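You operate a simulated robot arm through the tools that you are given. There is no shell and no other tool.

The job below is to be done with a simulated robot arm. You get a single attempt, and the scene is never put back.

Task
Get the cured cube out of the cold sample mould and into the grey tray.
Fine: free the red clamp, slide the lid open and raise the cube with the lift knob; leave the heater off.
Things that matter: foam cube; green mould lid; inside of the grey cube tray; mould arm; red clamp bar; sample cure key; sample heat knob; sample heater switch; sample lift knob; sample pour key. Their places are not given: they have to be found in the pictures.

Only the result counts: the job must be done as asked and must still hold three seconds after the hand-in. Knocking over, shifting, dropping, spilling or breaking anything else fails it. Lids that push on must go on centred and level and be pressed home; caps that screw on are set level and turned clockwise until they are tight.

Robot
A 6-joint arm with a two-finger parallel gripper, fixed in place. Base frame: the origin is at the foot of the arm, x ahead of it, y to its left, z up; the work surface is at about z = 820. Lengths are in mm, angles in rad, forces in N, time in s.
With the tool pointing down near the work surface it reaches from about 240 to 640 mm from the base axis. Its first joint turns from -1.152 to 1.152 rad. Payload 2.7 kg.
The TCP is the grasp point between the finger pads, 23 mm short of the fingertips. In the tool frame z runs along the fingers and y along their closing line. The gripper opens to 94 mm. The fingers are 38 mm wide and 10 mm thick; the gripper's body (54 by 96 mm) begins 39 mm behind the TCP.
Orientation is told as [roll, pitch, yaw] about the base's x, y, z axes, in that order, counted from this pose: with the fingers straight down and closing along the base's y, the tool's x points along the base's -x, its y along +y and its z along -z.

Tools
- The arm moves only by the tool play_rows. Its argument "rows" is a list of rows, each an object of numbers (a shift or turn left out is 0, a gripper value left out holds the last): "tx", "ty", "tz": the shift along the tool's x, y, z in units of 25 mm (1.0 is 25 mm); "ax", "ay", "az": the turn, a rotation vector about the tool's x, y, z in units of 4 degrees (1.0 is 4 degrees); "fingers": the closure, from 0 (fully open) to 1 (shut). In form: [{"tx": .., "ty": .., "tz": .., "ax": .., "ay": .., "az": .., "fingers": ..}, ...]. A call has 1 to 20 rows; each row shifts and turns the commanded pose from where the row before left it, along the tool's axes as they then stand. A call with a number of a shift or a turn outside -1 to 1 is refused whole. Each row takes 0.2 s and may step no farther than 50 mm and 0.15 rad from the row before; otherwise, or with a gripper value out of range, the whole call is refused. Where a pose cannot be reached the arm comes as near as it can. A force on the tool above 70 N (or 10 N above the force at the start of the call, whichever is more), or a blocked arm, ends the call early, and 0.2 s more pass. The fingers move at their own pace (about 45 mm/s each) and stop on an object; they squeeze with about 41 N. The grip force told is the motor's: it shows also when the fingers shut on nothing. Time passes only in rows, and 0.2 s behind the last, so rows that do not move let the fingers close. The reply holds the time, the measured pose of the TCP, the force on the tool along the base axes, the opening and the grip force, in the units named above and with some noise, with the torque about the TCP (base axes, N m) and any sound that the robot's microphone picked up.
- Cameras (640 x 400 px; columns grow to the right, rows downward): "scene" is fixed at [86.6, -444.3, 1397.1]; the picture's right is [0.66, -0.76, 0.00], its down [-0.47, -0.41, -0.78] and it looks along [0.59, 0.51, -0.62] (base axes); focal length 359 px, centre (320, 200). "wrist" rides on the gripper at [86, 16, -74] in the tool frame; the picture's right is [-0.18, 0.98, 0.00], its down [-0.58, -0.11, -0.81] and it looks along [-0.79, -0.15, 0.59] (tool axes); focal length 243 px, centre (320, 200).
- get_image(camera): a new picture of that camera. No time passes.
- locate(camera, pixels): for up to 12 pixels [column, row] of the newest picture of that camera ("zoom" is the newest enlarged one), the place [x, y, z] in the base frame of the surface seen there, good to about 3 mm. No time passes.
- zoom(camera, box): a new picture of the part [left, top, right, bottom] of that camera's present view, enlarged. No time passes.
- close_job(): hands the job in; it is judged then, once.

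Leave the gripper open and the arm clear of the work at the hand-in unless told otherwise.

The tools are called as a command line: name --argument value ..., lists and objects as JSON in quotes. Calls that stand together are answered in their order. play_rows: Moves the arm, as the interface text tells. Its arguments: {"type":"object","properties":{"rows":{"type":"array"}},"required":["rows"]} The other tools are called the same way: get_image (camera) takes a picture; locate (camera, pixels) gives the place of the surface under pixels of a picture; zoom (camera, box) takes an enlarged picture of a part of a camera's view; close_job () hands the job in.

At the start:

```text
time: 0.0
tool_pos: [321.3, -110.7, 1110.8]
ee_rot: [0.001, 0.0, 0.0]
force: [-0.1, -0.1, -0.3]
moment: [-0.01, -0.02, -0.03]
finger_gap: 94.1
finger_force: 0.0
```

scene: 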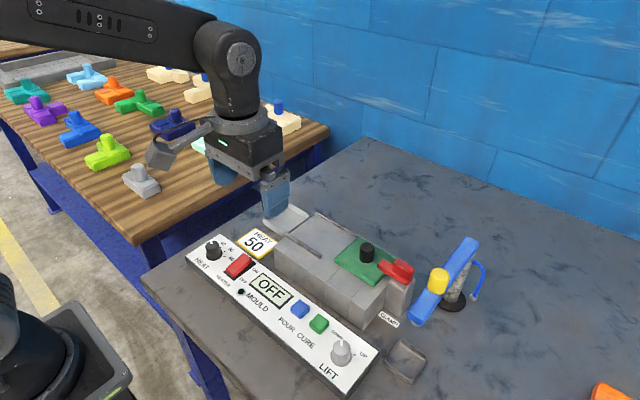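
wrist: 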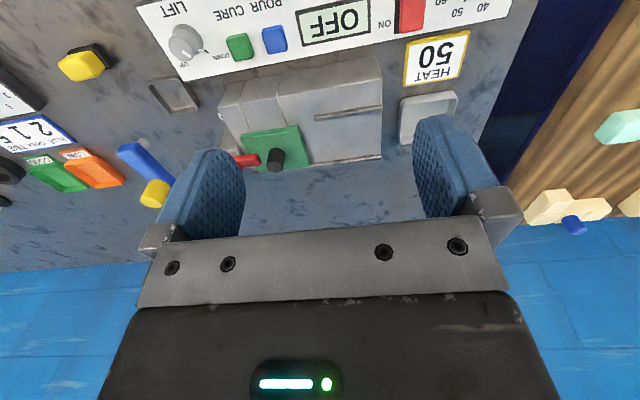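

I see a mould with a green lid, a red clamp, a control panel reading OFF, and two trays. I'll zoom in on the mould and panel in the scene view and on the wrist view.

zoom --camera "scene" --box '[180, 190, 500, 390]'

zoom --camera "wrist" --box '[130, 0, 530, 250]'

```text
2.00 times, centred on (340, 290) of scene
```

zoom: 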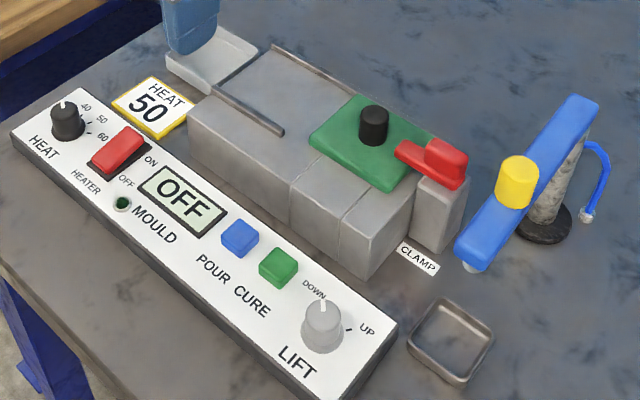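

```text
1.60 times, centred on (330, 125) of wrist
```

zoom: 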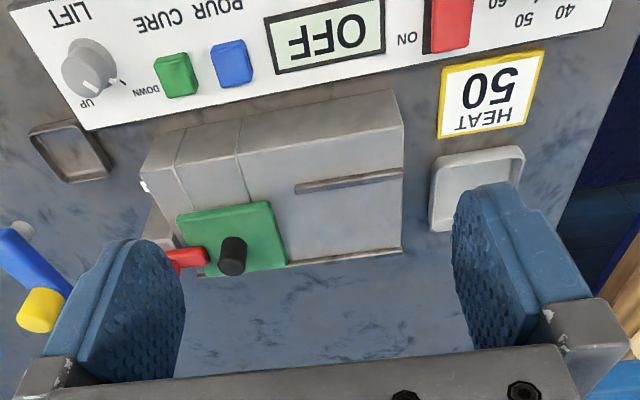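

Next I'll get positions for the key features, using the newest zoom (the wrist one) and the scene picture.

locate --camera "scene" --pixels '[[367, 246], [367, 256], [334, 263], [385, 285], [409, 262], [360, 239], [400, 264], [385, 265], [341, 340], [287, 220], [405, 362], [440, 280]]'

locate --camera "wrist" --pixels '[[275, 155], [276, 165], [240, 135], [297, 128], [308, 163], [246, 160], [184, 42], [427, 115], [172, 95], [315, 116], [380, 107], [380, 157]]'

```text
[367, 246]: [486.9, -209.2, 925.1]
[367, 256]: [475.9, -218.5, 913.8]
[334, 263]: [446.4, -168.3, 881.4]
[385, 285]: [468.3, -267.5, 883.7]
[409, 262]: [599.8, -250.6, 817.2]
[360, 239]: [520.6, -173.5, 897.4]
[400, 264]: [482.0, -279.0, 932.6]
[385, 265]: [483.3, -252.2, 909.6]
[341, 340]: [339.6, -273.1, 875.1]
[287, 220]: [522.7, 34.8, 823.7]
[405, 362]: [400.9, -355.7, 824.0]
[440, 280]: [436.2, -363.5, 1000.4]
```

```text
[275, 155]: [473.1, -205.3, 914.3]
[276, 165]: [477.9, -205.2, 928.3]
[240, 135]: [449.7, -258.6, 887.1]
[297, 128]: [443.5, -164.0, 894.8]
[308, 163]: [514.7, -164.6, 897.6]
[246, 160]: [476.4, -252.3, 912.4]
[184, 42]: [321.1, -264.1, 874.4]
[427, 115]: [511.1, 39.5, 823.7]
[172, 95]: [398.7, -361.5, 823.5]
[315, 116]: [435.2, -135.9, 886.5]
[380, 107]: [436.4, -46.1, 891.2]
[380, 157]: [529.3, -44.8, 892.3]
```

The mould runs along y with rails at x≈437 and x≈529, so the lid should slide toward +y. There are two trays, so I'll zoom in on each of them, the clamp, and the lift knob.

zoom --camera "scene" --box '[240, 190, 340, 252]'

zoom --camera "scene" --box '[360, 325, 460, 388]'

zoom --camera "scene" --box '[340, 225, 440, 288]'

zoom --camera "scene" --box '[290, 300, 400, 368]'

zoom --camera "scene" --box '[390, 220, 500, 330]'

```text
6.40 times, centred on (290, 221) of scene
```

zoom: 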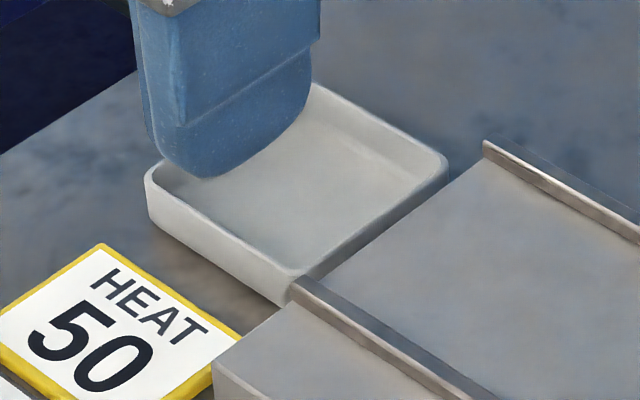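

```text
6.35 times, centred on (410, 356) of scene
```

zoom: 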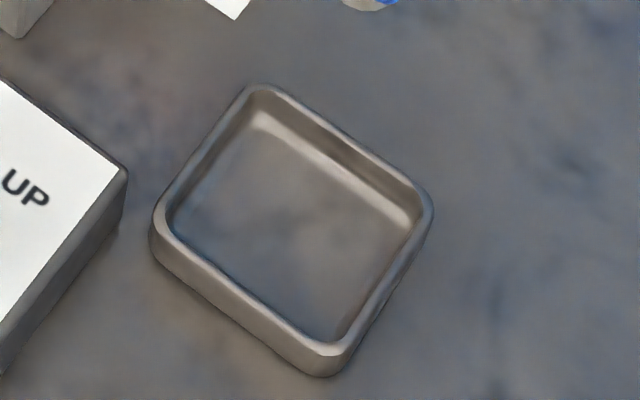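

```text
6.35 times, centred on (390, 256) of scene
```

zoom: 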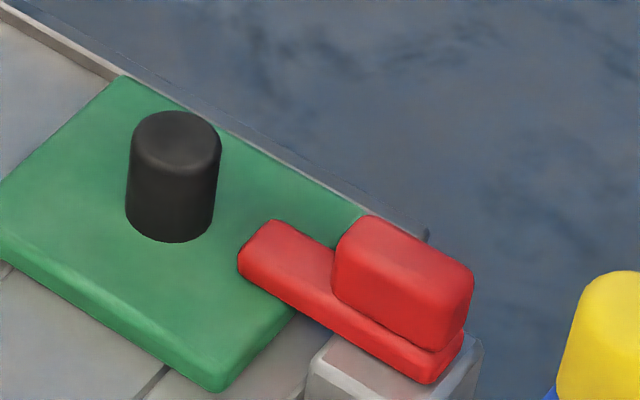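

```text
5.82 times, centred on (345, 334) of scene
```

zoom: 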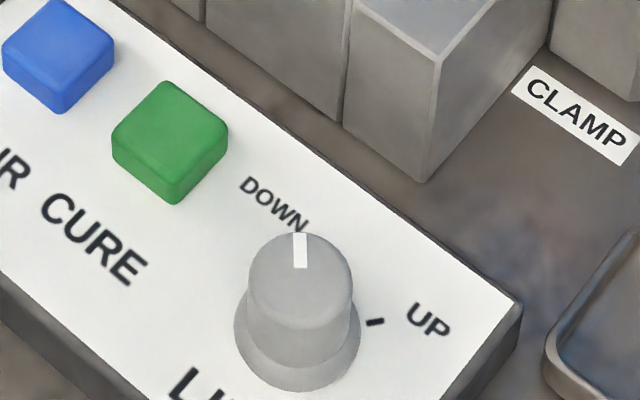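

```text
3.64 times, centred on (445, 275) of scene
```

zoom: 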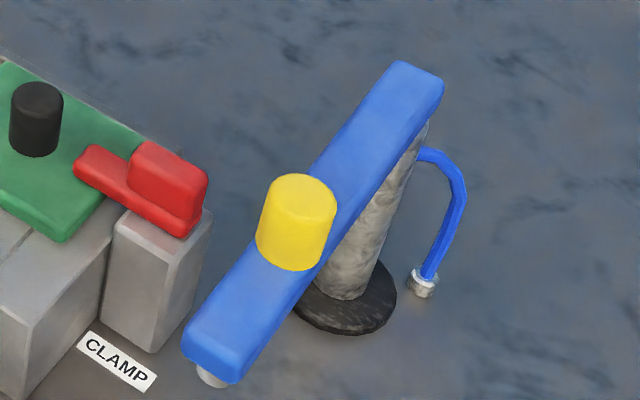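

The light grey tray at about (515, 37) looks like the cube tray. The darker steel tray sits near the blue pour arm's nozzle and looks like a drip tray. I'll get exact positions for the clamp, the blue arm, the tray edges and the lift knob.

locate --camera "scene" --pixels '[[379, 264], [391, 262], [399, 259], [413, 268], [411, 275], [406, 282], [393, 281], [413, 284], [398, 287], [380, 267], [394, 270], [404, 278]]'

locate --camera "scene" --pixels '[[437, 272], [441, 290], [470, 242], [414, 312], [412, 323], [455, 265], [420, 318], [475, 246], [450, 300], [455, 291], [461, 300], [440, 302]]'

locate --camera "scene" --pixels '[[264, 217], [308, 216], [286, 233], [336, 214], [293, 222], [336, 217], [399, 339], [427, 358], [411, 381], [385, 361], [300, 217], [280, 226]]'

locate --camera "scene" --pixels '[[342, 337], [341, 344], [333, 347], [350, 347], [342, 355], [331, 357], [353, 359], [354, 355], [361, 355], [338, 341], [367, 358], [341, 350]]'

```text
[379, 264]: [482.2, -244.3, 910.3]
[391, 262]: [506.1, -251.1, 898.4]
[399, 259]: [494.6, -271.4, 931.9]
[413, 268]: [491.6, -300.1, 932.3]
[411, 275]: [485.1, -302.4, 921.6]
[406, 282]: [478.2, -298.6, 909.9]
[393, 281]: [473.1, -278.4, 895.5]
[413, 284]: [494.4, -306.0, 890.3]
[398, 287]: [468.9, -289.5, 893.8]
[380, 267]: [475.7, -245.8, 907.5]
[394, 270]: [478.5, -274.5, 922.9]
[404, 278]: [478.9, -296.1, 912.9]
```

```text
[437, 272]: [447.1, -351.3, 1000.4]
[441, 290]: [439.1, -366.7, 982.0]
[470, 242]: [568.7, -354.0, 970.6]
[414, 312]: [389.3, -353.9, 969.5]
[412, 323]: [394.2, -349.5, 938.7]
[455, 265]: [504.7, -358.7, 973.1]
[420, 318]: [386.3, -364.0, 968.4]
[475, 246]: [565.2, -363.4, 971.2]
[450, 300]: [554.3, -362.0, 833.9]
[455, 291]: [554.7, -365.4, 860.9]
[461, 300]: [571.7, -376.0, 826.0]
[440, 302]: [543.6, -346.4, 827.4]
```

```text
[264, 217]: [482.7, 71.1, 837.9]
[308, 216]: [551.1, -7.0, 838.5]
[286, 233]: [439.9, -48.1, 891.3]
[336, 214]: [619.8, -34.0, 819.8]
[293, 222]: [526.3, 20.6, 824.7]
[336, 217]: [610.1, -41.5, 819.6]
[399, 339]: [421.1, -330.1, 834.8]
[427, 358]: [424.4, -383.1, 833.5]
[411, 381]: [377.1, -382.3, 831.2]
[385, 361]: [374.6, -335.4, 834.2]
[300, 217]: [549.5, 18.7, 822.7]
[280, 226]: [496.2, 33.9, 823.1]
```

```text
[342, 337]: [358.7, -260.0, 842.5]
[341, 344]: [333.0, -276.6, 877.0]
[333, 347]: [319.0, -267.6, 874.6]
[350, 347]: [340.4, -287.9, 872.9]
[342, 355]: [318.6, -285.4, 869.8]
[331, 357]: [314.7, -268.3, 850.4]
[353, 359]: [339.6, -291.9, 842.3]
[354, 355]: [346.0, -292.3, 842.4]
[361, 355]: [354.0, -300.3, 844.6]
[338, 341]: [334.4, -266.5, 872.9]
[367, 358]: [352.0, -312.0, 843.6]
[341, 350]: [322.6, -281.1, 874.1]
```

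The blue arm's nozzle sits over the steel drip tray, so the light grey tray at about (516, 35) is the cube tray. The clamp's mechanism isn't obvious yet, so I'll zoom in on it and on the knob from the wrist view.

zoom --camera "wrist" --box '[200, 110, 320, 185]'

zoom --camera "wrist" --box '[140, 0, 260, 75]'

zoom --camera "wrist" --box '[380, 70, 480, 132]'

```text
5.33 times, centred on (260, 148) of wrist
```

zoom: 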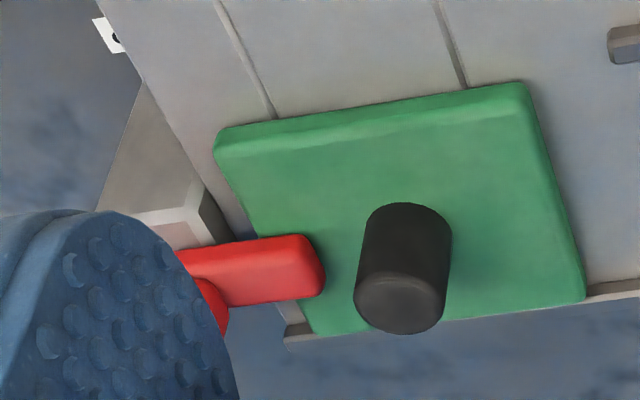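

```text
5.33 times, centred on (200, 38) of wrist
```

zoom: 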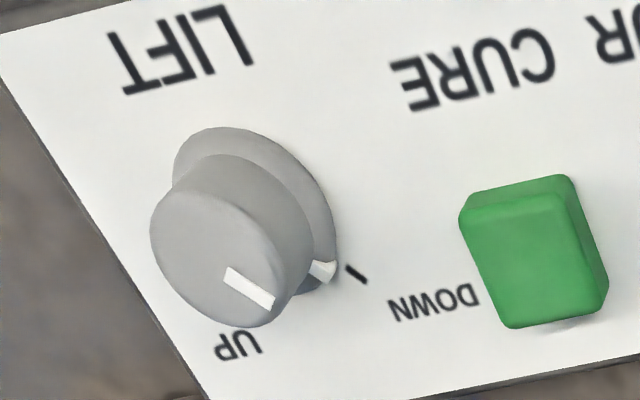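

```text
6.40 times, centred on (430, 101) of wrist
```

zoom: 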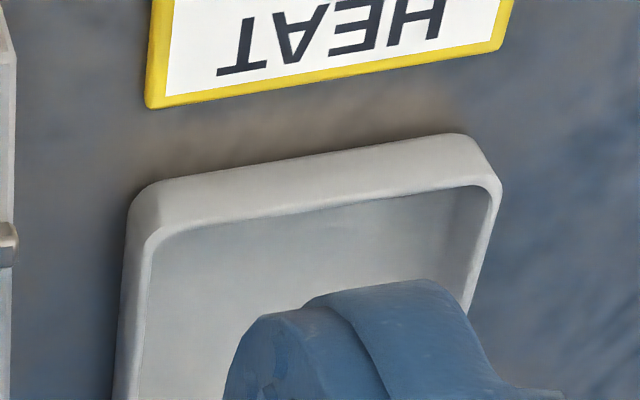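

The knob points at DOWN. I'll locate its ticks and labels, plus more points around the lid and knob, so I can work out which way to turn it.

locate --camera "wrist" --pixels '[[206.6, 51.7], [200.9, 51.1], [222, 57], [184.5, 65], [186, 51.5], [182, 38], [172, 44], [194, 36], [178, 27], [191, 60], [190, 57], [201, 36]]'

locate --camera "scene" --pixels '[[363.9, 354.6], [336.9, 334.9], [354.5, 355], [374.3, 284], [340, 263], [359, 238], [395, 259], [372, 283], [365.5, 290], [350, 300], [356, 240], [336, 262]]'

```text
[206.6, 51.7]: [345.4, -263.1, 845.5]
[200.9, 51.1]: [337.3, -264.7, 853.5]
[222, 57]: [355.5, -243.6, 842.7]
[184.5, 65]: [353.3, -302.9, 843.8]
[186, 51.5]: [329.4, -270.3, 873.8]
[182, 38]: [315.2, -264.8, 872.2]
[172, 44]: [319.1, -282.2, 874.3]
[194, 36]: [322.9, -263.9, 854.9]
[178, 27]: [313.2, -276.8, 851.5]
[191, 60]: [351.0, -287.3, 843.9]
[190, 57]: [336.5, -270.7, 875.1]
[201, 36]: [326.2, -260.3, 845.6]
```

```text
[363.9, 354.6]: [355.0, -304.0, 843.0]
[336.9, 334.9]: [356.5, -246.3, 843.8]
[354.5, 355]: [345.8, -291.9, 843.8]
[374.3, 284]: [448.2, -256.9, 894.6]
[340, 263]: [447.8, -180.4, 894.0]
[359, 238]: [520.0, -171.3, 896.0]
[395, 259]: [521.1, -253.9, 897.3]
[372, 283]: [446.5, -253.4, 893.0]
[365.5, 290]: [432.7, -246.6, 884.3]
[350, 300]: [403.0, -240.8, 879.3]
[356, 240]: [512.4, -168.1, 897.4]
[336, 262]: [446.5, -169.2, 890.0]
```

From the ticks, the lift knob's centre is about (331, -277.5). DOWN is at about +45° and UP at about -45°, so it needs a 90° clockwise turn seen from above. First I'll move to a point above the clamp at z≈1060, staying clear of the blue arm (top z≈1000).

play_rows --rows '[{"tx": -0.8, "ty": -0.88, "tz": 0.25, "fingers": 0}, {"tx": -0.8, "ty": -0.88, "tz": 0.25}, {"tx": -0.8, "ty": -0.88, "tz": 0.25}, {"tx": -0.8, "ty": -0.88, "tz": 0.25}, {"tx": -0.8, "ty": -0.88, "tz": 0.25}, {"tx": -0.8, "ty": -0.88, "tz": 0.25}, {"tx": -0.8, "ty": -0.88, "tz": 0.25}, {"tx": -0.8, "ty": -0.88, "tz": 0.25}, {"tx": 0}]'

get_image --camera "scene"

get_image --camera "wrist"

```text
time: 2.0
tool_pos: [479.8, -285.3, 1053.9]
ee_rot: [0.0, 0.001, -0.001]
force: [-0.4, 1.1, -0.3]
moment: [0.04, 0.0, 0.01]
finger_gap: 93.8
finger_force: 0.1
```

```text
taken
```

scene: 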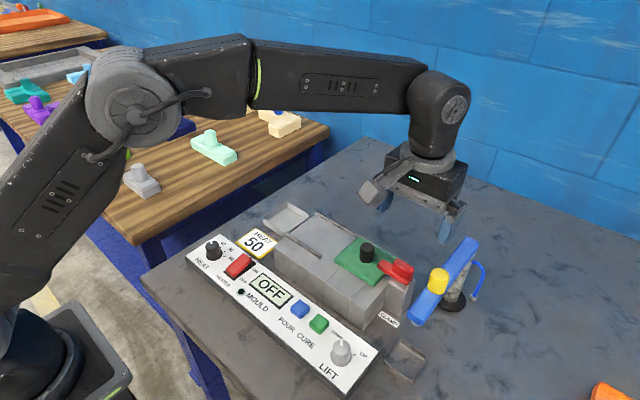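

```text
taken
```

wrist: 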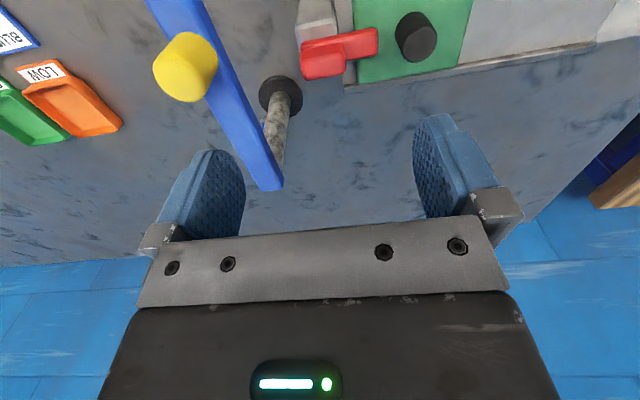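

I'm above the clamp now. I'll zoom the wrist view on the clamp and the blue arm.

zoom --camera "wrist" --box '[260, 0, 480, 110]'

locate --camera "wrist" --pixels '[[302, 60], [342, 56], [376, 34], [378, 52], [303, 76], [344, 71], [340, 30], [300, 40], [412, 22], [412, 48], [210, 10], [270, 170]]'

```text
2.91 times, centred on (370, 55) of wrist
```

zoom: 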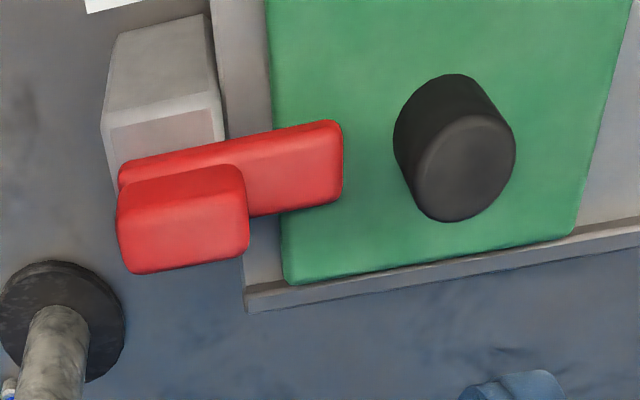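

```text
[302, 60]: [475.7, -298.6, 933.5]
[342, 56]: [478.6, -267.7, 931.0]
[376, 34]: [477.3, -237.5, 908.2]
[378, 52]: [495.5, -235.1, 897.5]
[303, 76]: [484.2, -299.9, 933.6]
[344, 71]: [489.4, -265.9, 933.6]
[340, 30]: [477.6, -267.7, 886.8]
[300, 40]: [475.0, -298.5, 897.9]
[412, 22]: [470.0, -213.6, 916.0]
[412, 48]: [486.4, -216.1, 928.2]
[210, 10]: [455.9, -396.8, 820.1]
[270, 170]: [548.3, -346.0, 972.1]
```

The handle block spans x≈475–492, y≈-300 to -265, with its top at z≈933. I'll turn the gripper to yaw -90° so the fingers close along x across the handle, with the camera on the +y side.

play_rows --rows '[{"az": 1}, {"az": 1}, {"az": 1}, {"az": 1}, {"az": 1}, {"az": 1}, {"az": 1}, {"az": 1}, {"az": 1}, {"az": 1}, {"az": 1}, {"az": 1}, {"az": 1}, {"az": 1}, {"az": 1}, {"az": 1}, {"az": 1}, {"az": 1}, {"az": 1}, {"az": 1}]'

play_rows --rows '[{"az": 1}, {"az": 1}, {"az": 0.5}, {"az": 0}]'

get_image --camera "wrist"

```text
time: 6.2
tool_pos: [481.0, -285.8, 1060.3]
ee_rot: [0.001, 0.0, -1.398]
force: [1.0, -0.5, 0.2]
moment: [0.0, 0.02, -0.03]
finger_gap: 94.0
finger_force: 0.1
```

```text
time: 7.2
tool_pos: [481.1, -286.3, 1060.0]
ee_rot: [-0.001, 0.0, -1.571]
force: [0.2, 0.0, 0.2]
moment: [-0.01, 0.01, 0.0]
finger_gap: 93.9
finger_force: 0.1
```

```text
taken
```

wrist: 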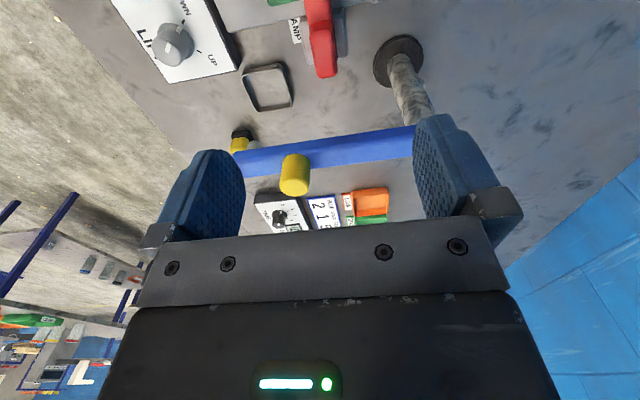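

Now I'll zoom in on the clamp handle to get its exact centre.

zoom --camera "wrist" --box '[260, 0, 400, 88]'

locate --camera "wrist" --pixels '[[310, 32], [330, 30], [316, 75], [335, 74], [320, 50], [312, 10], [328, 10], [342, 50], [345, 20], [290, 25], [320, 34], [326, 70]]'

```text
4.55 times, centred on (330, 44) of wrist
```

zoom: 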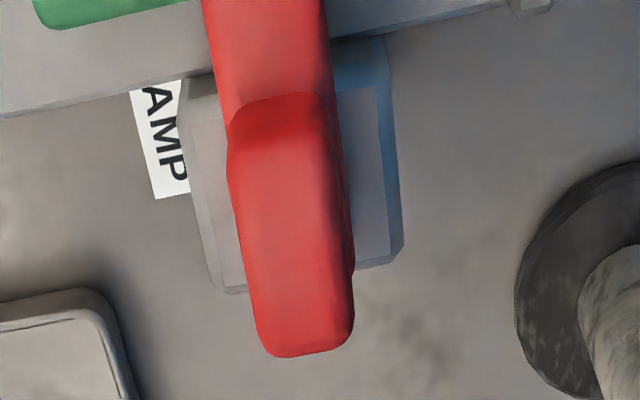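

```text
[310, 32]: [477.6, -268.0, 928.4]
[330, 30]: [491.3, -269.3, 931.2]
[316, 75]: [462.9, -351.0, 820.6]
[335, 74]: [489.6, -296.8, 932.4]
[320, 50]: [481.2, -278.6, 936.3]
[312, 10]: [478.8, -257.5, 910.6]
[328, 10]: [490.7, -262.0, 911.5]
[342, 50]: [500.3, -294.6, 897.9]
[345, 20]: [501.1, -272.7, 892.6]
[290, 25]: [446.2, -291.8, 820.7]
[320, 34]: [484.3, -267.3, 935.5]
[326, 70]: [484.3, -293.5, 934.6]
```

The handle centre is about (484, -283), with its top at z≈934. I'll descend over it with the fingers open, to TCP z≈930 (tips at ≈907, above the post top at ≈897).

play_rows --rows '[{"tx": 0.112, "ty": 0.116, "tz": 0.8}, {"tz": 0.9}, {"tz": 0.9}, {"tz": 0.9}, {"tz": 0.9}, {"tz": 0.6}, {"tz": 0.2}, {"tz": 0}]'

get_image --camera "wrist"

get_image --camera "scene"

```text
time: 9.0
tool_pos: [484.5, -281.7, 930.5]
ee_rot: [0.0, 0.0, -1.571]
force: [-0.4, 0.0, -0.6]
moment: [-0.01, 0.01, -0.01]
finger_gap: 94.1
finger_force: 0.1
```

```text
taken
```

wrist: 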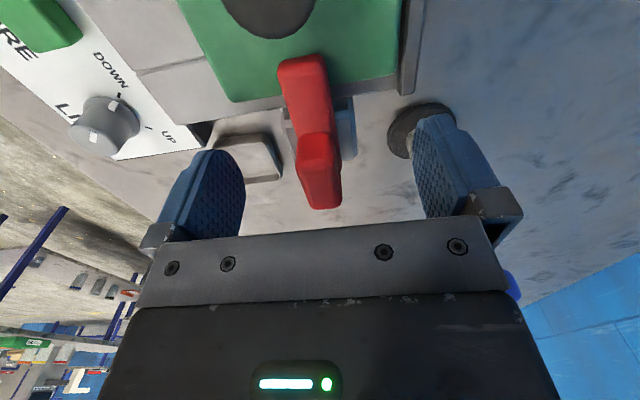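

```text
taken
```

scene: 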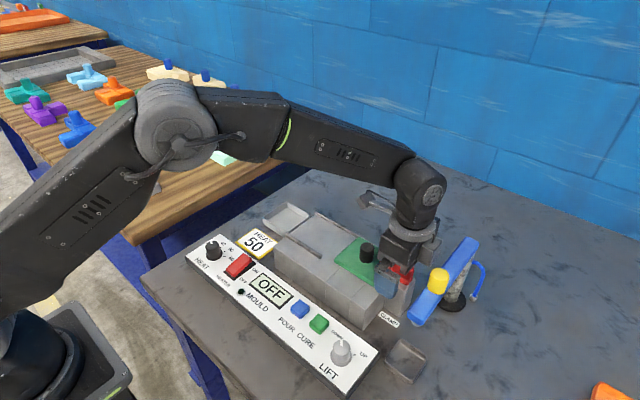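

The handle sits between the fingers, nearly centred. I'll close onto it.

play_rows --rows '[{"fingers": 1}, {"fingers": 1}, {"fingers": 1}, {"fingers": 1}, {"fingers": 1}, {"fingers": 1}]'

get_image --camera "wrist"

```text
time: 10.4
tool_pos: [485.3, -282.6, 930.4]
ee_rot: [0.0, 0.0, -1.571]
force: [3.6, -0.8, 0.3]
moment: [0.08, -0.04, 0.02]
finger_gap: 19.7
finger_force: 44.9
```

```text
taken
```

wrist: 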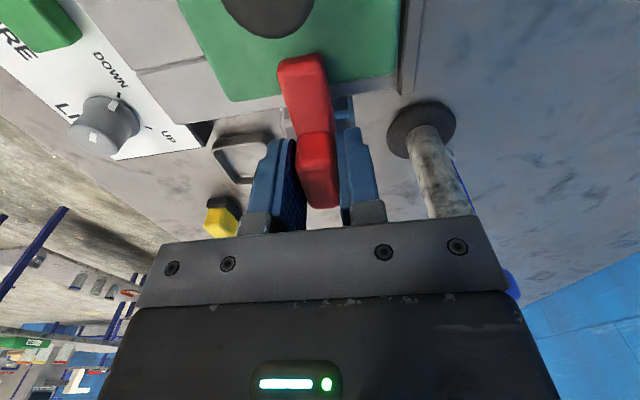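

I've got the handle gripped at 19.7 mm. Now I'll test how the clamp moves, starting with a 2 mm lift to read the force.

play_rows --rows '[{"tz": -0.08}, {"tz": 0}]'

```text
time: 11.0
tool_pos: [484.4, -283.9, 930.1]
ee_rot: [0.001, 0.001, -1.571]
force: [13.1, -11.5, -23.9]
moment: [-0.59, -0.6, 0.1]
finger_gap: 19.8
finger_force: 45.1
```

A 2 mm lift gave -24 N with no movement, so the clamp is stiff vertically. I'll undo that and try a small turn about the vertical, starting clockwise from above.

play_rows --rows '[{"tz": 0.08}, {"tz": 0}]'

play_rows --rows '[{"az": 0.75}, {"az": 0}]'

```text
time: 11.6
tool_pos: [485.2, -283.1, 930.9]
ee_rot: [0.001, 0.0, -1.571]
force: [10.2, -8.4, -16.3]
moment: [-0.32, -0.14, 0.06]
finger_gap: 19.6
finger_force: 45.1
```

```text
time: 12.2
tool_pos: [485.0, -282.5, 929.6]
ee_rot: [0.001, 0.001, -1.623]
force: [17.9, -10.3, -19.7]
moment: [0.07, -0.19, 0.13]
finger_gap: 20.1
finger_force: 44.8
```

A 3° clockwise turn gave almost no torque (0.13 N·m), so the bar seems to swing about the vertical. I'll turn a little more and look.

play_rows --rows '[{"az": 0.75, "ty": 0.02}, {"az": 0.75, "ty": 0.02}, {"az": 0}]'

get_image --camera "wrist"

zoom --camera "scene" --box '[340, 225, 440, 288]'

```text
time: 13.0
tool_pos: [484.6, -282.9, 930.9]
ee_rot: [-0.001, -0.002, -1.723]
force: [5.2, -7.1, -15.1]
moment: [-0.93, -0.21, 2.3]
finger_gap: 21.8
finger_force: 45.1
```

```text
taken
```

wrist: 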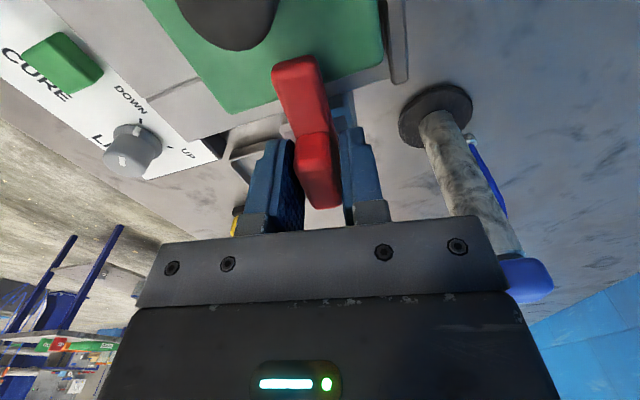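

```text
6.35 times, centred on (390, 256) of scene
```

zoom: 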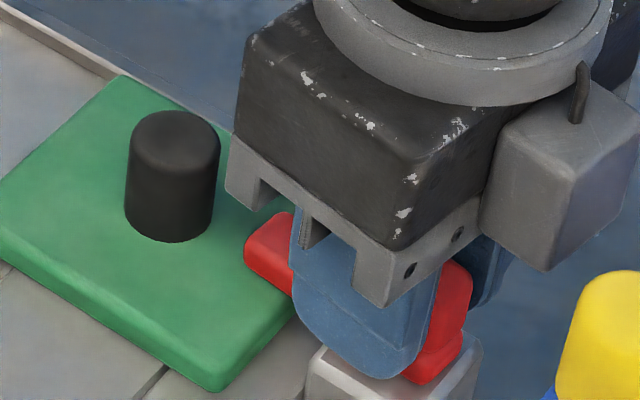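

Torque has risen to 2.3 N·m and the gap has opened to 21.8 mm, so clockwise is blocked. I'll go back to neutral and try a small anticlockwise turn.

play_rows --rows '[{"az": -0.75, "ty": -0.02}, {"az": -0.75, "ty": -0.02}, {"az": -0.75}, {"az": 0}]'

play_rows --rows '[{"az": -0.75}, {"az": -0.75}, {"az": 0}]'

get_image --camera "wrist"

```text
time: 14.0
tool_pos: [484.4, -282.5, 930.7]
ee_rot: [0.001, 0.0, -1.57]
force: [10.7, -5.1, -13.7]
moment: [-0.05, -0.44, 0.07]
finger_gap: 19.7
finger_force: 45.1
```

```text
time: 14.8
tool_pos: [484.8, -283.4, 930.7]
ee_rot: [-0.002, 0.002, -1.466]
force: [4.2, -4.0, -5.6]
moment: [0.39, -0.06, -0.02]
finger_gap: 19.6
finger_force: 45.0
```

```text
taken
```

wrist: 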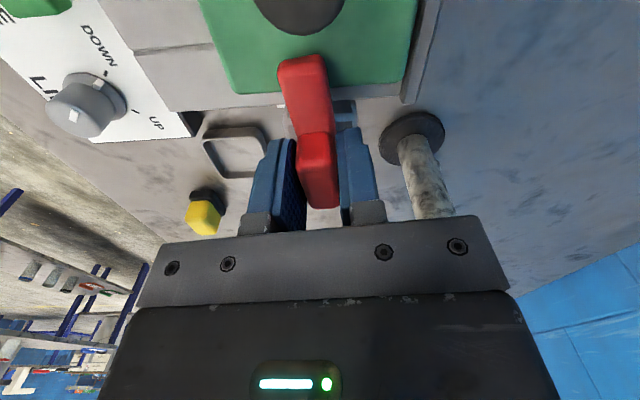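

Six degrees anticlockwise was free, with torque ≈0, so the clamp swings that way. I'll keep swinging in steps and watch the forces.

play_rows --rows '[{"az": -1, "ty": -0.008}, {"az": -1, "ty": -0.008}, {"az": -1, "ty": -0.008}, {"az": 0}]'

```text
time: 15.8
tool_pos: [482.8, -284.0, 931.1]
ee_rot: [0.001, 0.0, -1.254]
force: [-3.6, -4.8, -3.6]
moment: [-0.29, 0.18, -0.01]
finger_gap: 20.0
finger_force: 44.7
```

Forces are still small. Continuing.

play_rows --rows '[{"az": -1, "ty": -0.016}, {"az": -1, "ty": -0.016}, {"az": -1, "ty": -0.016}, {"az": -1, "ty": -0.016}, {"az": 0}]'

get_image --camera "wrist"

```text
time: 17.0
tool_pos: [482.7, -283.5, 930.1]
ee_rot: [0.0, 0.0, -0.976]
force: [-0.2, -17.3, -16.8]
moment: [-0.55, -0.24, -0.01]
finger_gap: 20.0
finger_force: 44.6
```

```text
taken
```

wrist: 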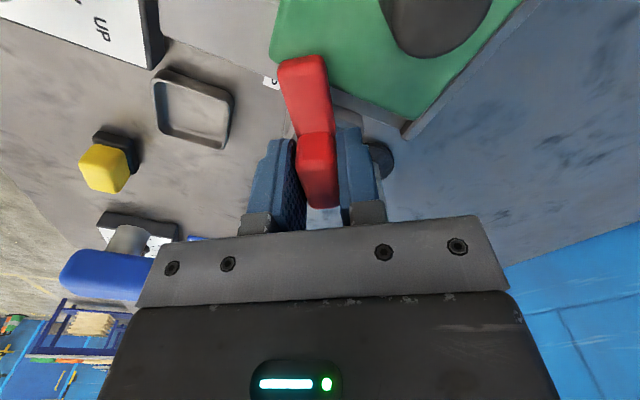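

After about 34° of swing there are side loads of Fy≈-17 and Fz≈-17. I'll nudge -y and down slightly to relieve them, then continue.

play_rows --rows '[{"tx": -0.045, "ty": -0.03, "tz": 0.05}, {"az": 0}]'

```text
time: 17.6
tool_pos: [482.0, -283.6, 930.8]
ee_rot: [-0.001, 0.001, -0.977]
force: [-14.1, -2.4, -1.6]
moment: [-1.0, 0.0, -0.05]
finger_gap: 19.8
finger_force: 45.0
```

Now Fx is -14, so I'll shift a bit toward -x and keep swinging.

play_rows --rows '[{"tx": 0.02, "ty": -0.033}, {"az": -1, "ty": -0.02}, {"az": -1, "ty": -0.02}, {"az": -1, "ty": -0.02}, {"az": 0}]'

```text
time: 18.8
tool_pos: [480.3, -284.6, 930.1]
ee_rot: [0.001, -0.002, -0.767]
force: [-1.0, 3.8, 6.9]
moment: [0.93, 0.85, 0.01]
finger_gap: 20.0
finger_force: 45.0
```

Forces are low and it has swung about 46°. Continuing.

play_rows --rows '[{"az": -1, "ty": -0.02}, {"az": -1, "ty": -0.02}, {"az": -1, "ty": -0.02}, {"az": -1, "ty": -0.02}, {"az": 0}]'

get_image --camera "wrist"

get_image --camera "scene"

```text
time: 20.0
tool_pos: [481.1, -285.5, 930.2]
ee_rot: [0.002, -0.007, -0.486]
force: [17.7, 15.1, 14.6]
moment: [1.03, 0.48, 0.13]
finger_gap: 20.0
finger_force: 45.7
```

```text
taken
```

wrist: 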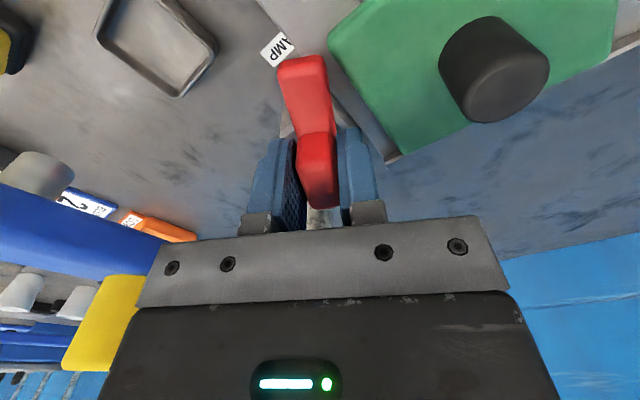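

```text
taken
```

scene: 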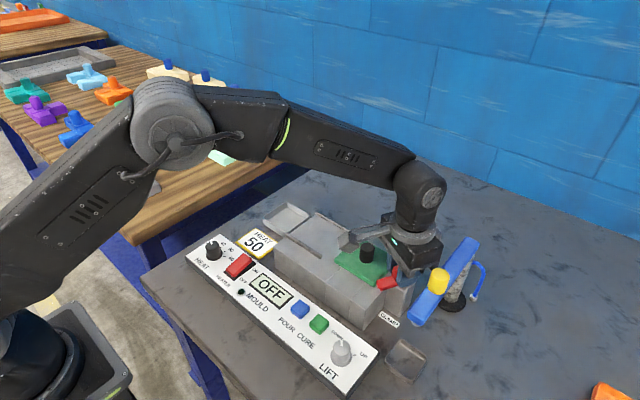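

It has swung about 62°, but the forces rose to about (18, 15, 15) N. I want to see whether the gripper body is near the blue arm or yellow knob, so I'll zoom in.

zoom --camera "scene" --box '[340, 215, 480, 302]'

zoom --camera "wrist" --box '[0, 180, 200, 400]'

```text
4.57 times, centred on (410, 258) of scene
```

zoom: 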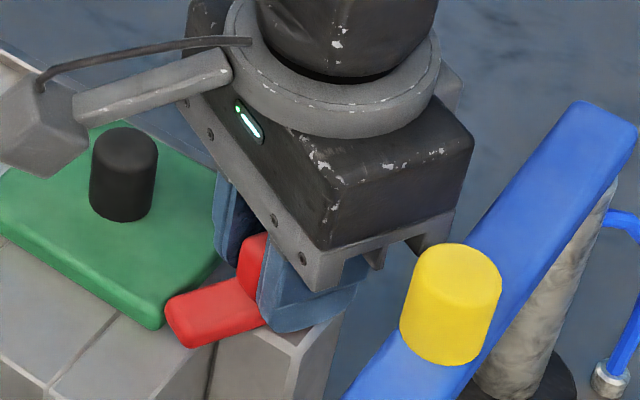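

```text
1.82 times, centred on (100, 290) of wrist
```

zoom: 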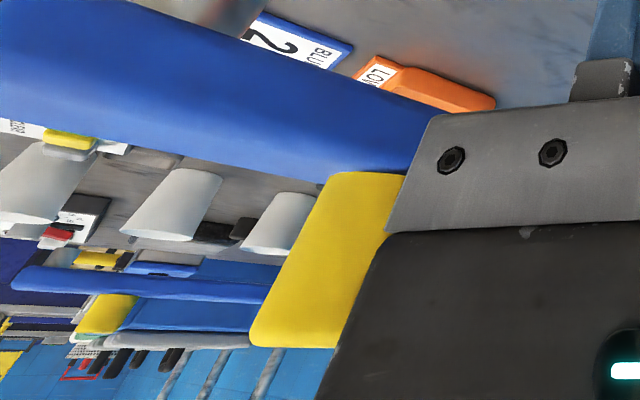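

In the scene zoom the body is clear of the blue arm. The load comes from over-compensating the pivot offset; the pivot seems only about 3.5 mm from my grip point. I'll relieve along tool y and continue with less compensation.

play_rows --rows '[{"tx": -0.015, "ty": 0.06, "tz": -0.03}, {"az": 0}]'

```text
time: 20.6
tool_pos: [480.8, -285.7, 930.1]
ee_rot: [0.002, -0.004, -0.487]
force: [8.0, 18.6, 14.3]
moment: [-0.34, -1.74, 0.07]
finger_gap: 19.7
finger_force: 44.9
```

play_rows --rows '[{"tx": 0.02, "ty": 0.04, "tz": -0.03}, {"az": -1, "ty": -0.01}, {"az": -1, "ty": -0.01}, {"az": 0}]'

```text
time: 21.6
tool_pos: [480.0, -285.6, 931.1]
ee_rot: [0.0, 0.003, -0.349]
force: [7.9, 5.2, -1.6]
moment: [-0.47, -1.55, 0.04]
finger_gap: 19.8
finger_force: 44.7
```

Forces have dropped again and the swing is about 70°. Continuing toward 90°.

play_rows --rows '[{"az": -1, "ty": -0.01}, {"az": -1, "ty": -0.01}, {"az": -1, "ty": -0.01}, {"az": 0}]'

```text
time: 22.6
tool_pos: [480.2, -286.5, 929.9]
ee_rot: [-0.003, -0.003, -0.139]
force: [19.7, -13.6, -2.5]
moment: [-0.22, 1.05, -0.02]
finger_gap: 19.7
finger_force: 45.0
```

play_rows --rows '[{"tx": -0.045, "ty": -0.035}, {"az": -1, "ty": -0.005}, {"az": -1, "ty": -0.005}, {"az": 0}]'

get_image --camera "wrist"

zoom --camera "scene" --box '[340, 215, 480, 302]'

```text
time: 23.6
tool_pos: [480.4, -288.2, 930.9]
ee_rot: [0.0, -0.002, -0.001]
force: [2.6, -14.1, -9.2]
moment: [-0.24, -1.48, -0.06]
finger_gap: 19.9
finger_force: 45.5
```

```text
taken
```

wrist: 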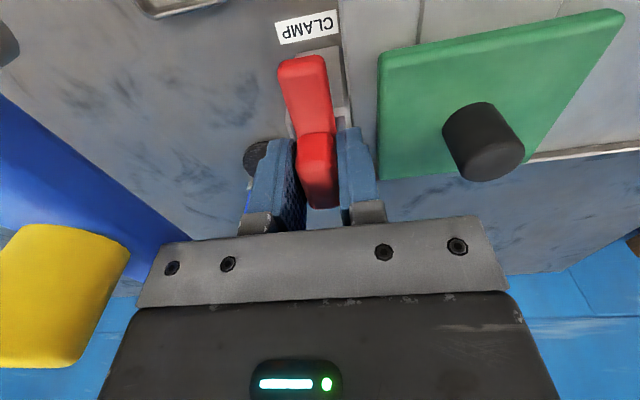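

```text
4.57 times, centred on (410, 258) of scene
```

zoom: 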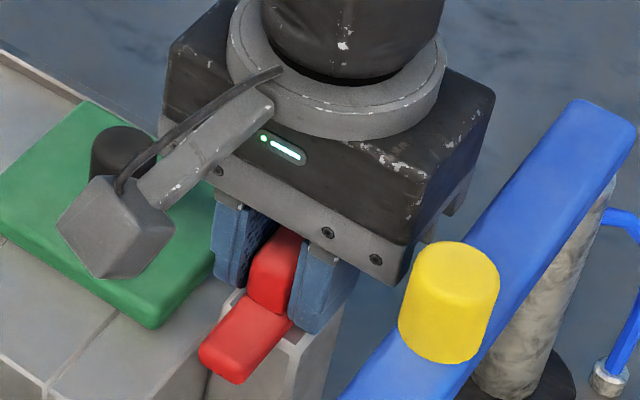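

The bar now lies along x, fully off the lid. I'll open the fingers only part-way (about 36 mm, so the -y finger stays clear of the blue arm), then rise.

play_rows --rows '[{"fingers": 0.8}, {"fingers": 0.62}, {"fingers": 0.62}, {"fingers": 0.62}]'

get_image --camera "wrist"

```text
time: 24.6
tool_pos: [480.0, -286.7, 931.5]
ee_rot: [-0.001, 0.0, -0.001]
force: [0.6, 0.8, 0.3]
moment: [0.0, -0.04, -0.01]
finger_gap: 35.4
finger_force: 0.0
```

```text
taken
```

wrist: 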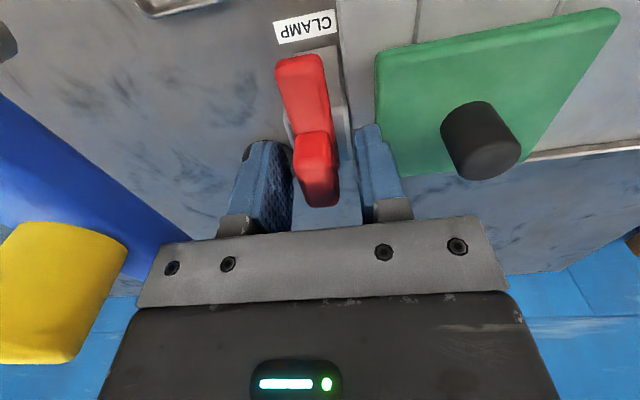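

The clamp stays put after release. I'll rise to z≈1000 and move over the lid's black knob at about (484, -212), then zoom on the lid from both cameras.

play_rows --rows '[{"tz": -0.5}, {"tz": -0.8}, {"tz": -0.8}, {"tz": -0.7}, {"ty": 0.75, "tx": -0.035}, {"ty": 0.75, "tx": -0.035}, {"ty": 0.75, "tx": -0.035}, {"ty": 0.75, "tx": -0.035}, {"fingers": 0.2}, {"fingers": 0.2}, {"fingers": 0.2}]'

get_image --camera "wrist"

get_image --camera "scene"

```text
time: 27.0
tool_pos: [483.3, -211.5, 999.8]
ee_rot: [0.0, 0.001, 0.002]
force: [-0.4, 0.2, -0.2]
moment: [-0.04, 0.01, -0.02]
finger_gap: 74.9
finger_force: 0.0
```

```text
taken
```

wrist: 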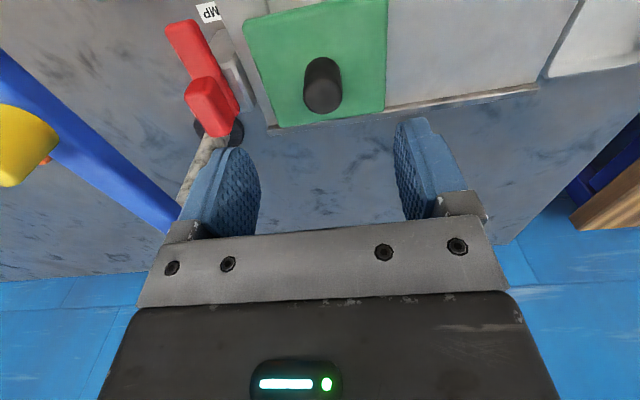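

```text
taken
```

scene: 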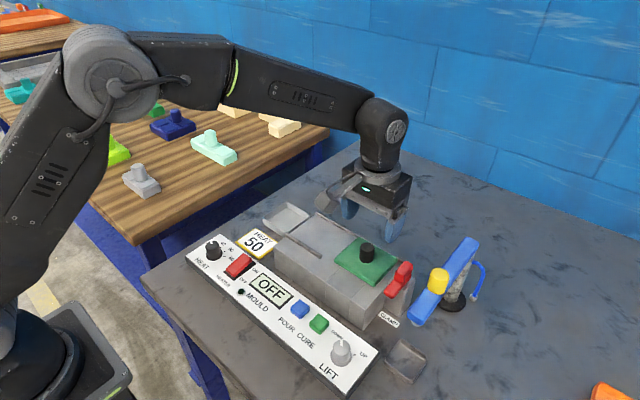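

I'll locate the knob's edges and the lid corners.

locate --camera "wrist" --pixels '[[322, 97], [306, 97], [340, 97], [323, 109], [323, 85], [323, 68], [248, 30], [278, 124], [384, 108], [386, 5], [400, 50], [540, 85]]'

zoom --camera "wrist" --box '[220, 0, 420, 125]'

```text
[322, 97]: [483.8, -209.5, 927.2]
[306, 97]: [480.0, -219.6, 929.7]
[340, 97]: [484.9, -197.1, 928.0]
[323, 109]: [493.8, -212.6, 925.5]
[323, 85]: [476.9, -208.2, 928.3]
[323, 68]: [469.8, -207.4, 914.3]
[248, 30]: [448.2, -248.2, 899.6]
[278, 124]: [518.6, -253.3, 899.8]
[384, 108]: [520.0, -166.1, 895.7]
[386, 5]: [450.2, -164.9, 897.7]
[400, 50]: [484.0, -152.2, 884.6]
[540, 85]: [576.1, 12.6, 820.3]
```

```text
3.20 times, centred on (320, 62) of wrist
```

zoom: 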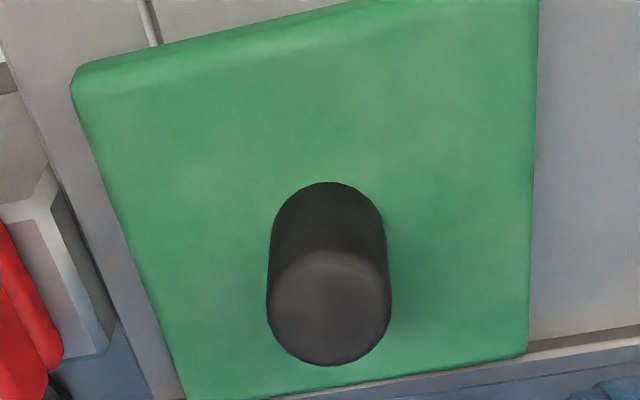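

The knob's centre is about (483, -209.5) and its top is at z≈928. I'll shift slightly, descend to z≈925 and grip it.

play_rows --rows '[{"ty": 0.07, "tz": 0.6}, {"tz": 0.8}, {"tz": 0.8}, {"tz": 0.6}, {"tz": 0.2}, {"fingers": 1}, {"fingers": 1}, {"fingers": 1}, {"fingers": 1}, {"fingers": 1}]'

get_image --camera "wrist"

```text
time: 29.2
tool_pos: [484.8, -207.9, 926.1]
ee_rot: [0.001, 0.0, -0.002]
force: [0.7, -2.7, -1.6]
moment: [0.44, -0.13, 0.03]
finger_gap: 25.7
finger_force: 45.0
```

```text
taken
```

wrist: 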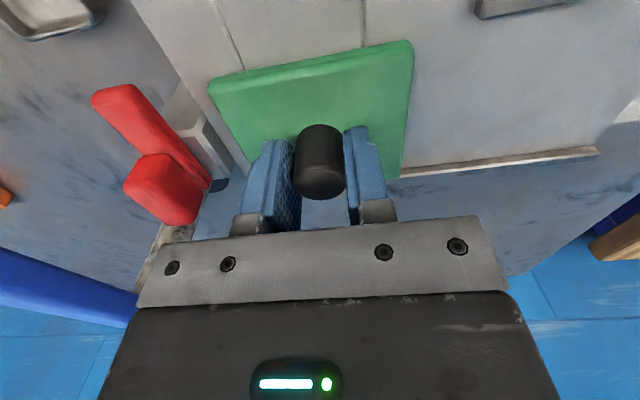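

I've gripped the knob at 25.7 mm. I'll slide the lid toward +y, starting with 16 mm to check the resistance.

play_rows --rows '[{"ty": 0.16}, {"ty": 0.16}, {"ty": 0.16}, {"ty": 0.16}, {"ty": 0}]'

get_image --camera "wrist"

```text
time: 30.4
tool_pos: [485.1, -194.2, 926.9]
ee_rot: [-0.001, 0.003, -0.001]
force: [-0.6, -0.6, -5.7]
moment: [-0.51, 0.61, -0.02]
finger_gap: 25.7
finger_force: 44.6
```

```text
taken
```

wrist: 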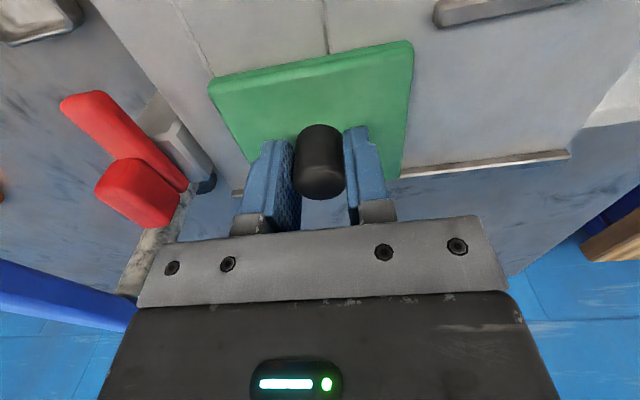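

The lid slides freely. I'll continue another 60 mm.

play_rows --rows '[{"ty": 0.24}, {"ty": 0.24}, {"ty": 0.24}, {"ty": 0.24}, {"ty": 0.24}, {"ty": 0.24}, {"ty": 0.24}, {"ty": 0.24}, {"ty": 0.24}, {"ty": 0.24}, {"ty": 0}]'

get_image --camera "wrist"

get_image --camera "scene"

```text
time: 32.8
tool_pos: [485.2, -133.3, 926.3]
ee_rot: [0.001, 0.001, 0.002]
force: [-4.2, 0.4, -2.8]
moment: [0.47, -0.32, -0.2]
finger_gap: 25.6
finger_force: 44.8
```

```text
taken
```

wrist: 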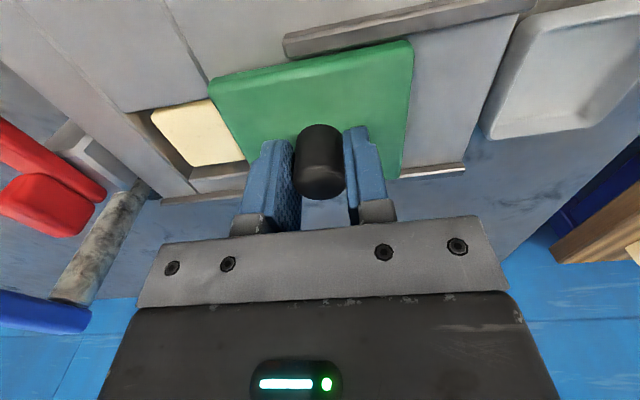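

```text
taken
```

scene: 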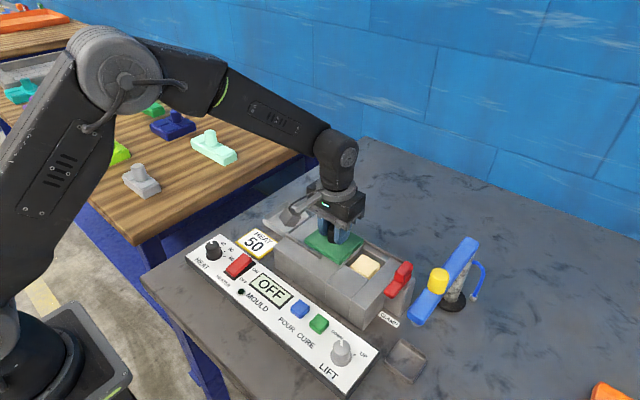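

The cream cube is visible. I'll slide the lid another 36 mm so the cavity is fully clear. The lid stays on the rails, which end at about y=-45.

play_rows --rows '[{"ty": 0.24}, {"ty": 0.24}, {"ty": 0.24}, {"ty": 0.24}, {"ty": 0.24}, {"ty": 0.24}, {"ty": 0}]'

get_image --camera "wrist"

get_image --camera "scene"

```text
time: 34.3
tool_pos: [484.6, -110.4, 925.9]
ee_rot: [-0.014, -0.006, -0.006]
force: [5.9, -14.1, -5.5]
moment: [0.6, 0.21, 0.16]
finger_gap: 26.0
finger_force: 45.2
stopped in row 7: the force on the tool passed its limit at 71 N (the readings are from after the stop); the commanded pose is now the measured one
```

```text
taken
```

wrist: 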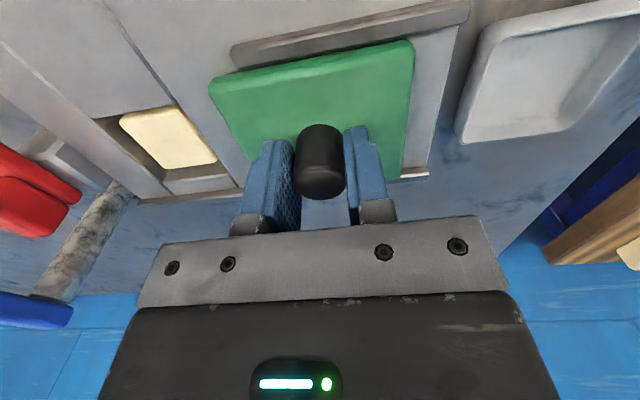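

```text
taken
```

scene: 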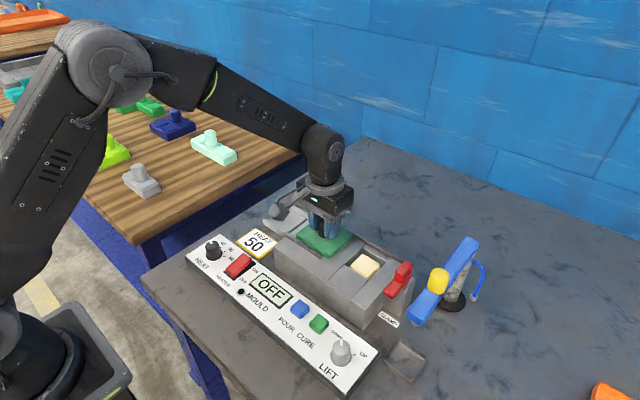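

The lid reached its end stop with its centre at y≈-110, and the cavity is fully uncovered. I'll release the knob and rise.

play_rows --rows '[{"fingers": 0.8}, {"fingers": 0.5}, {"fingers": 0.5}, {"fingers": 0.5}, {"tz": -0.6}, {"tz": -0.8}, {"tz": -0.8}, {"tz": -0.8}, {"tz": 0}]'

get_image --camera "scene"

zoom --camera "scene" --box '[250, 200, 430, 312]'

```text
time: 36.3
tool_pos: [483.9, -107.9, 1003.3]
ee_rot: [-0.014, -0.004, -0.008]
force: [0.4, -0.3, -0.7]
moment: [-0.02, -0.01, -0.02]
finger_gap: 47.0
finger_force: 0.1
```

```text
taken
```

scene: 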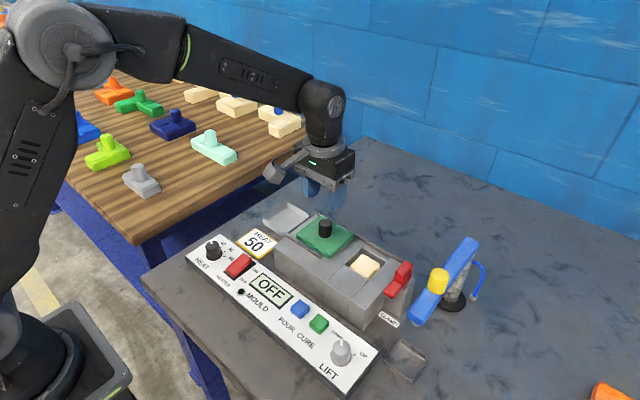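

```text
3.56 times, centred on (340, 256) of scene
```

zoom: 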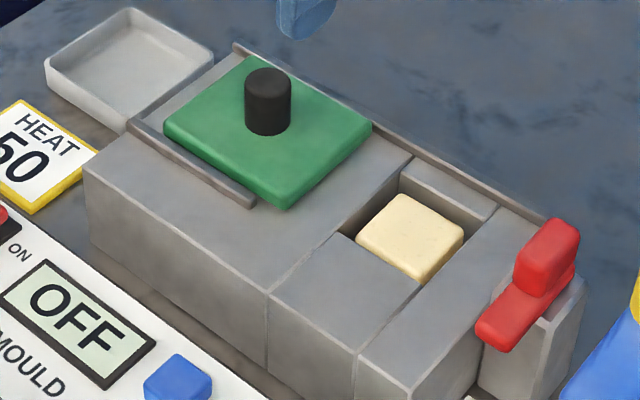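

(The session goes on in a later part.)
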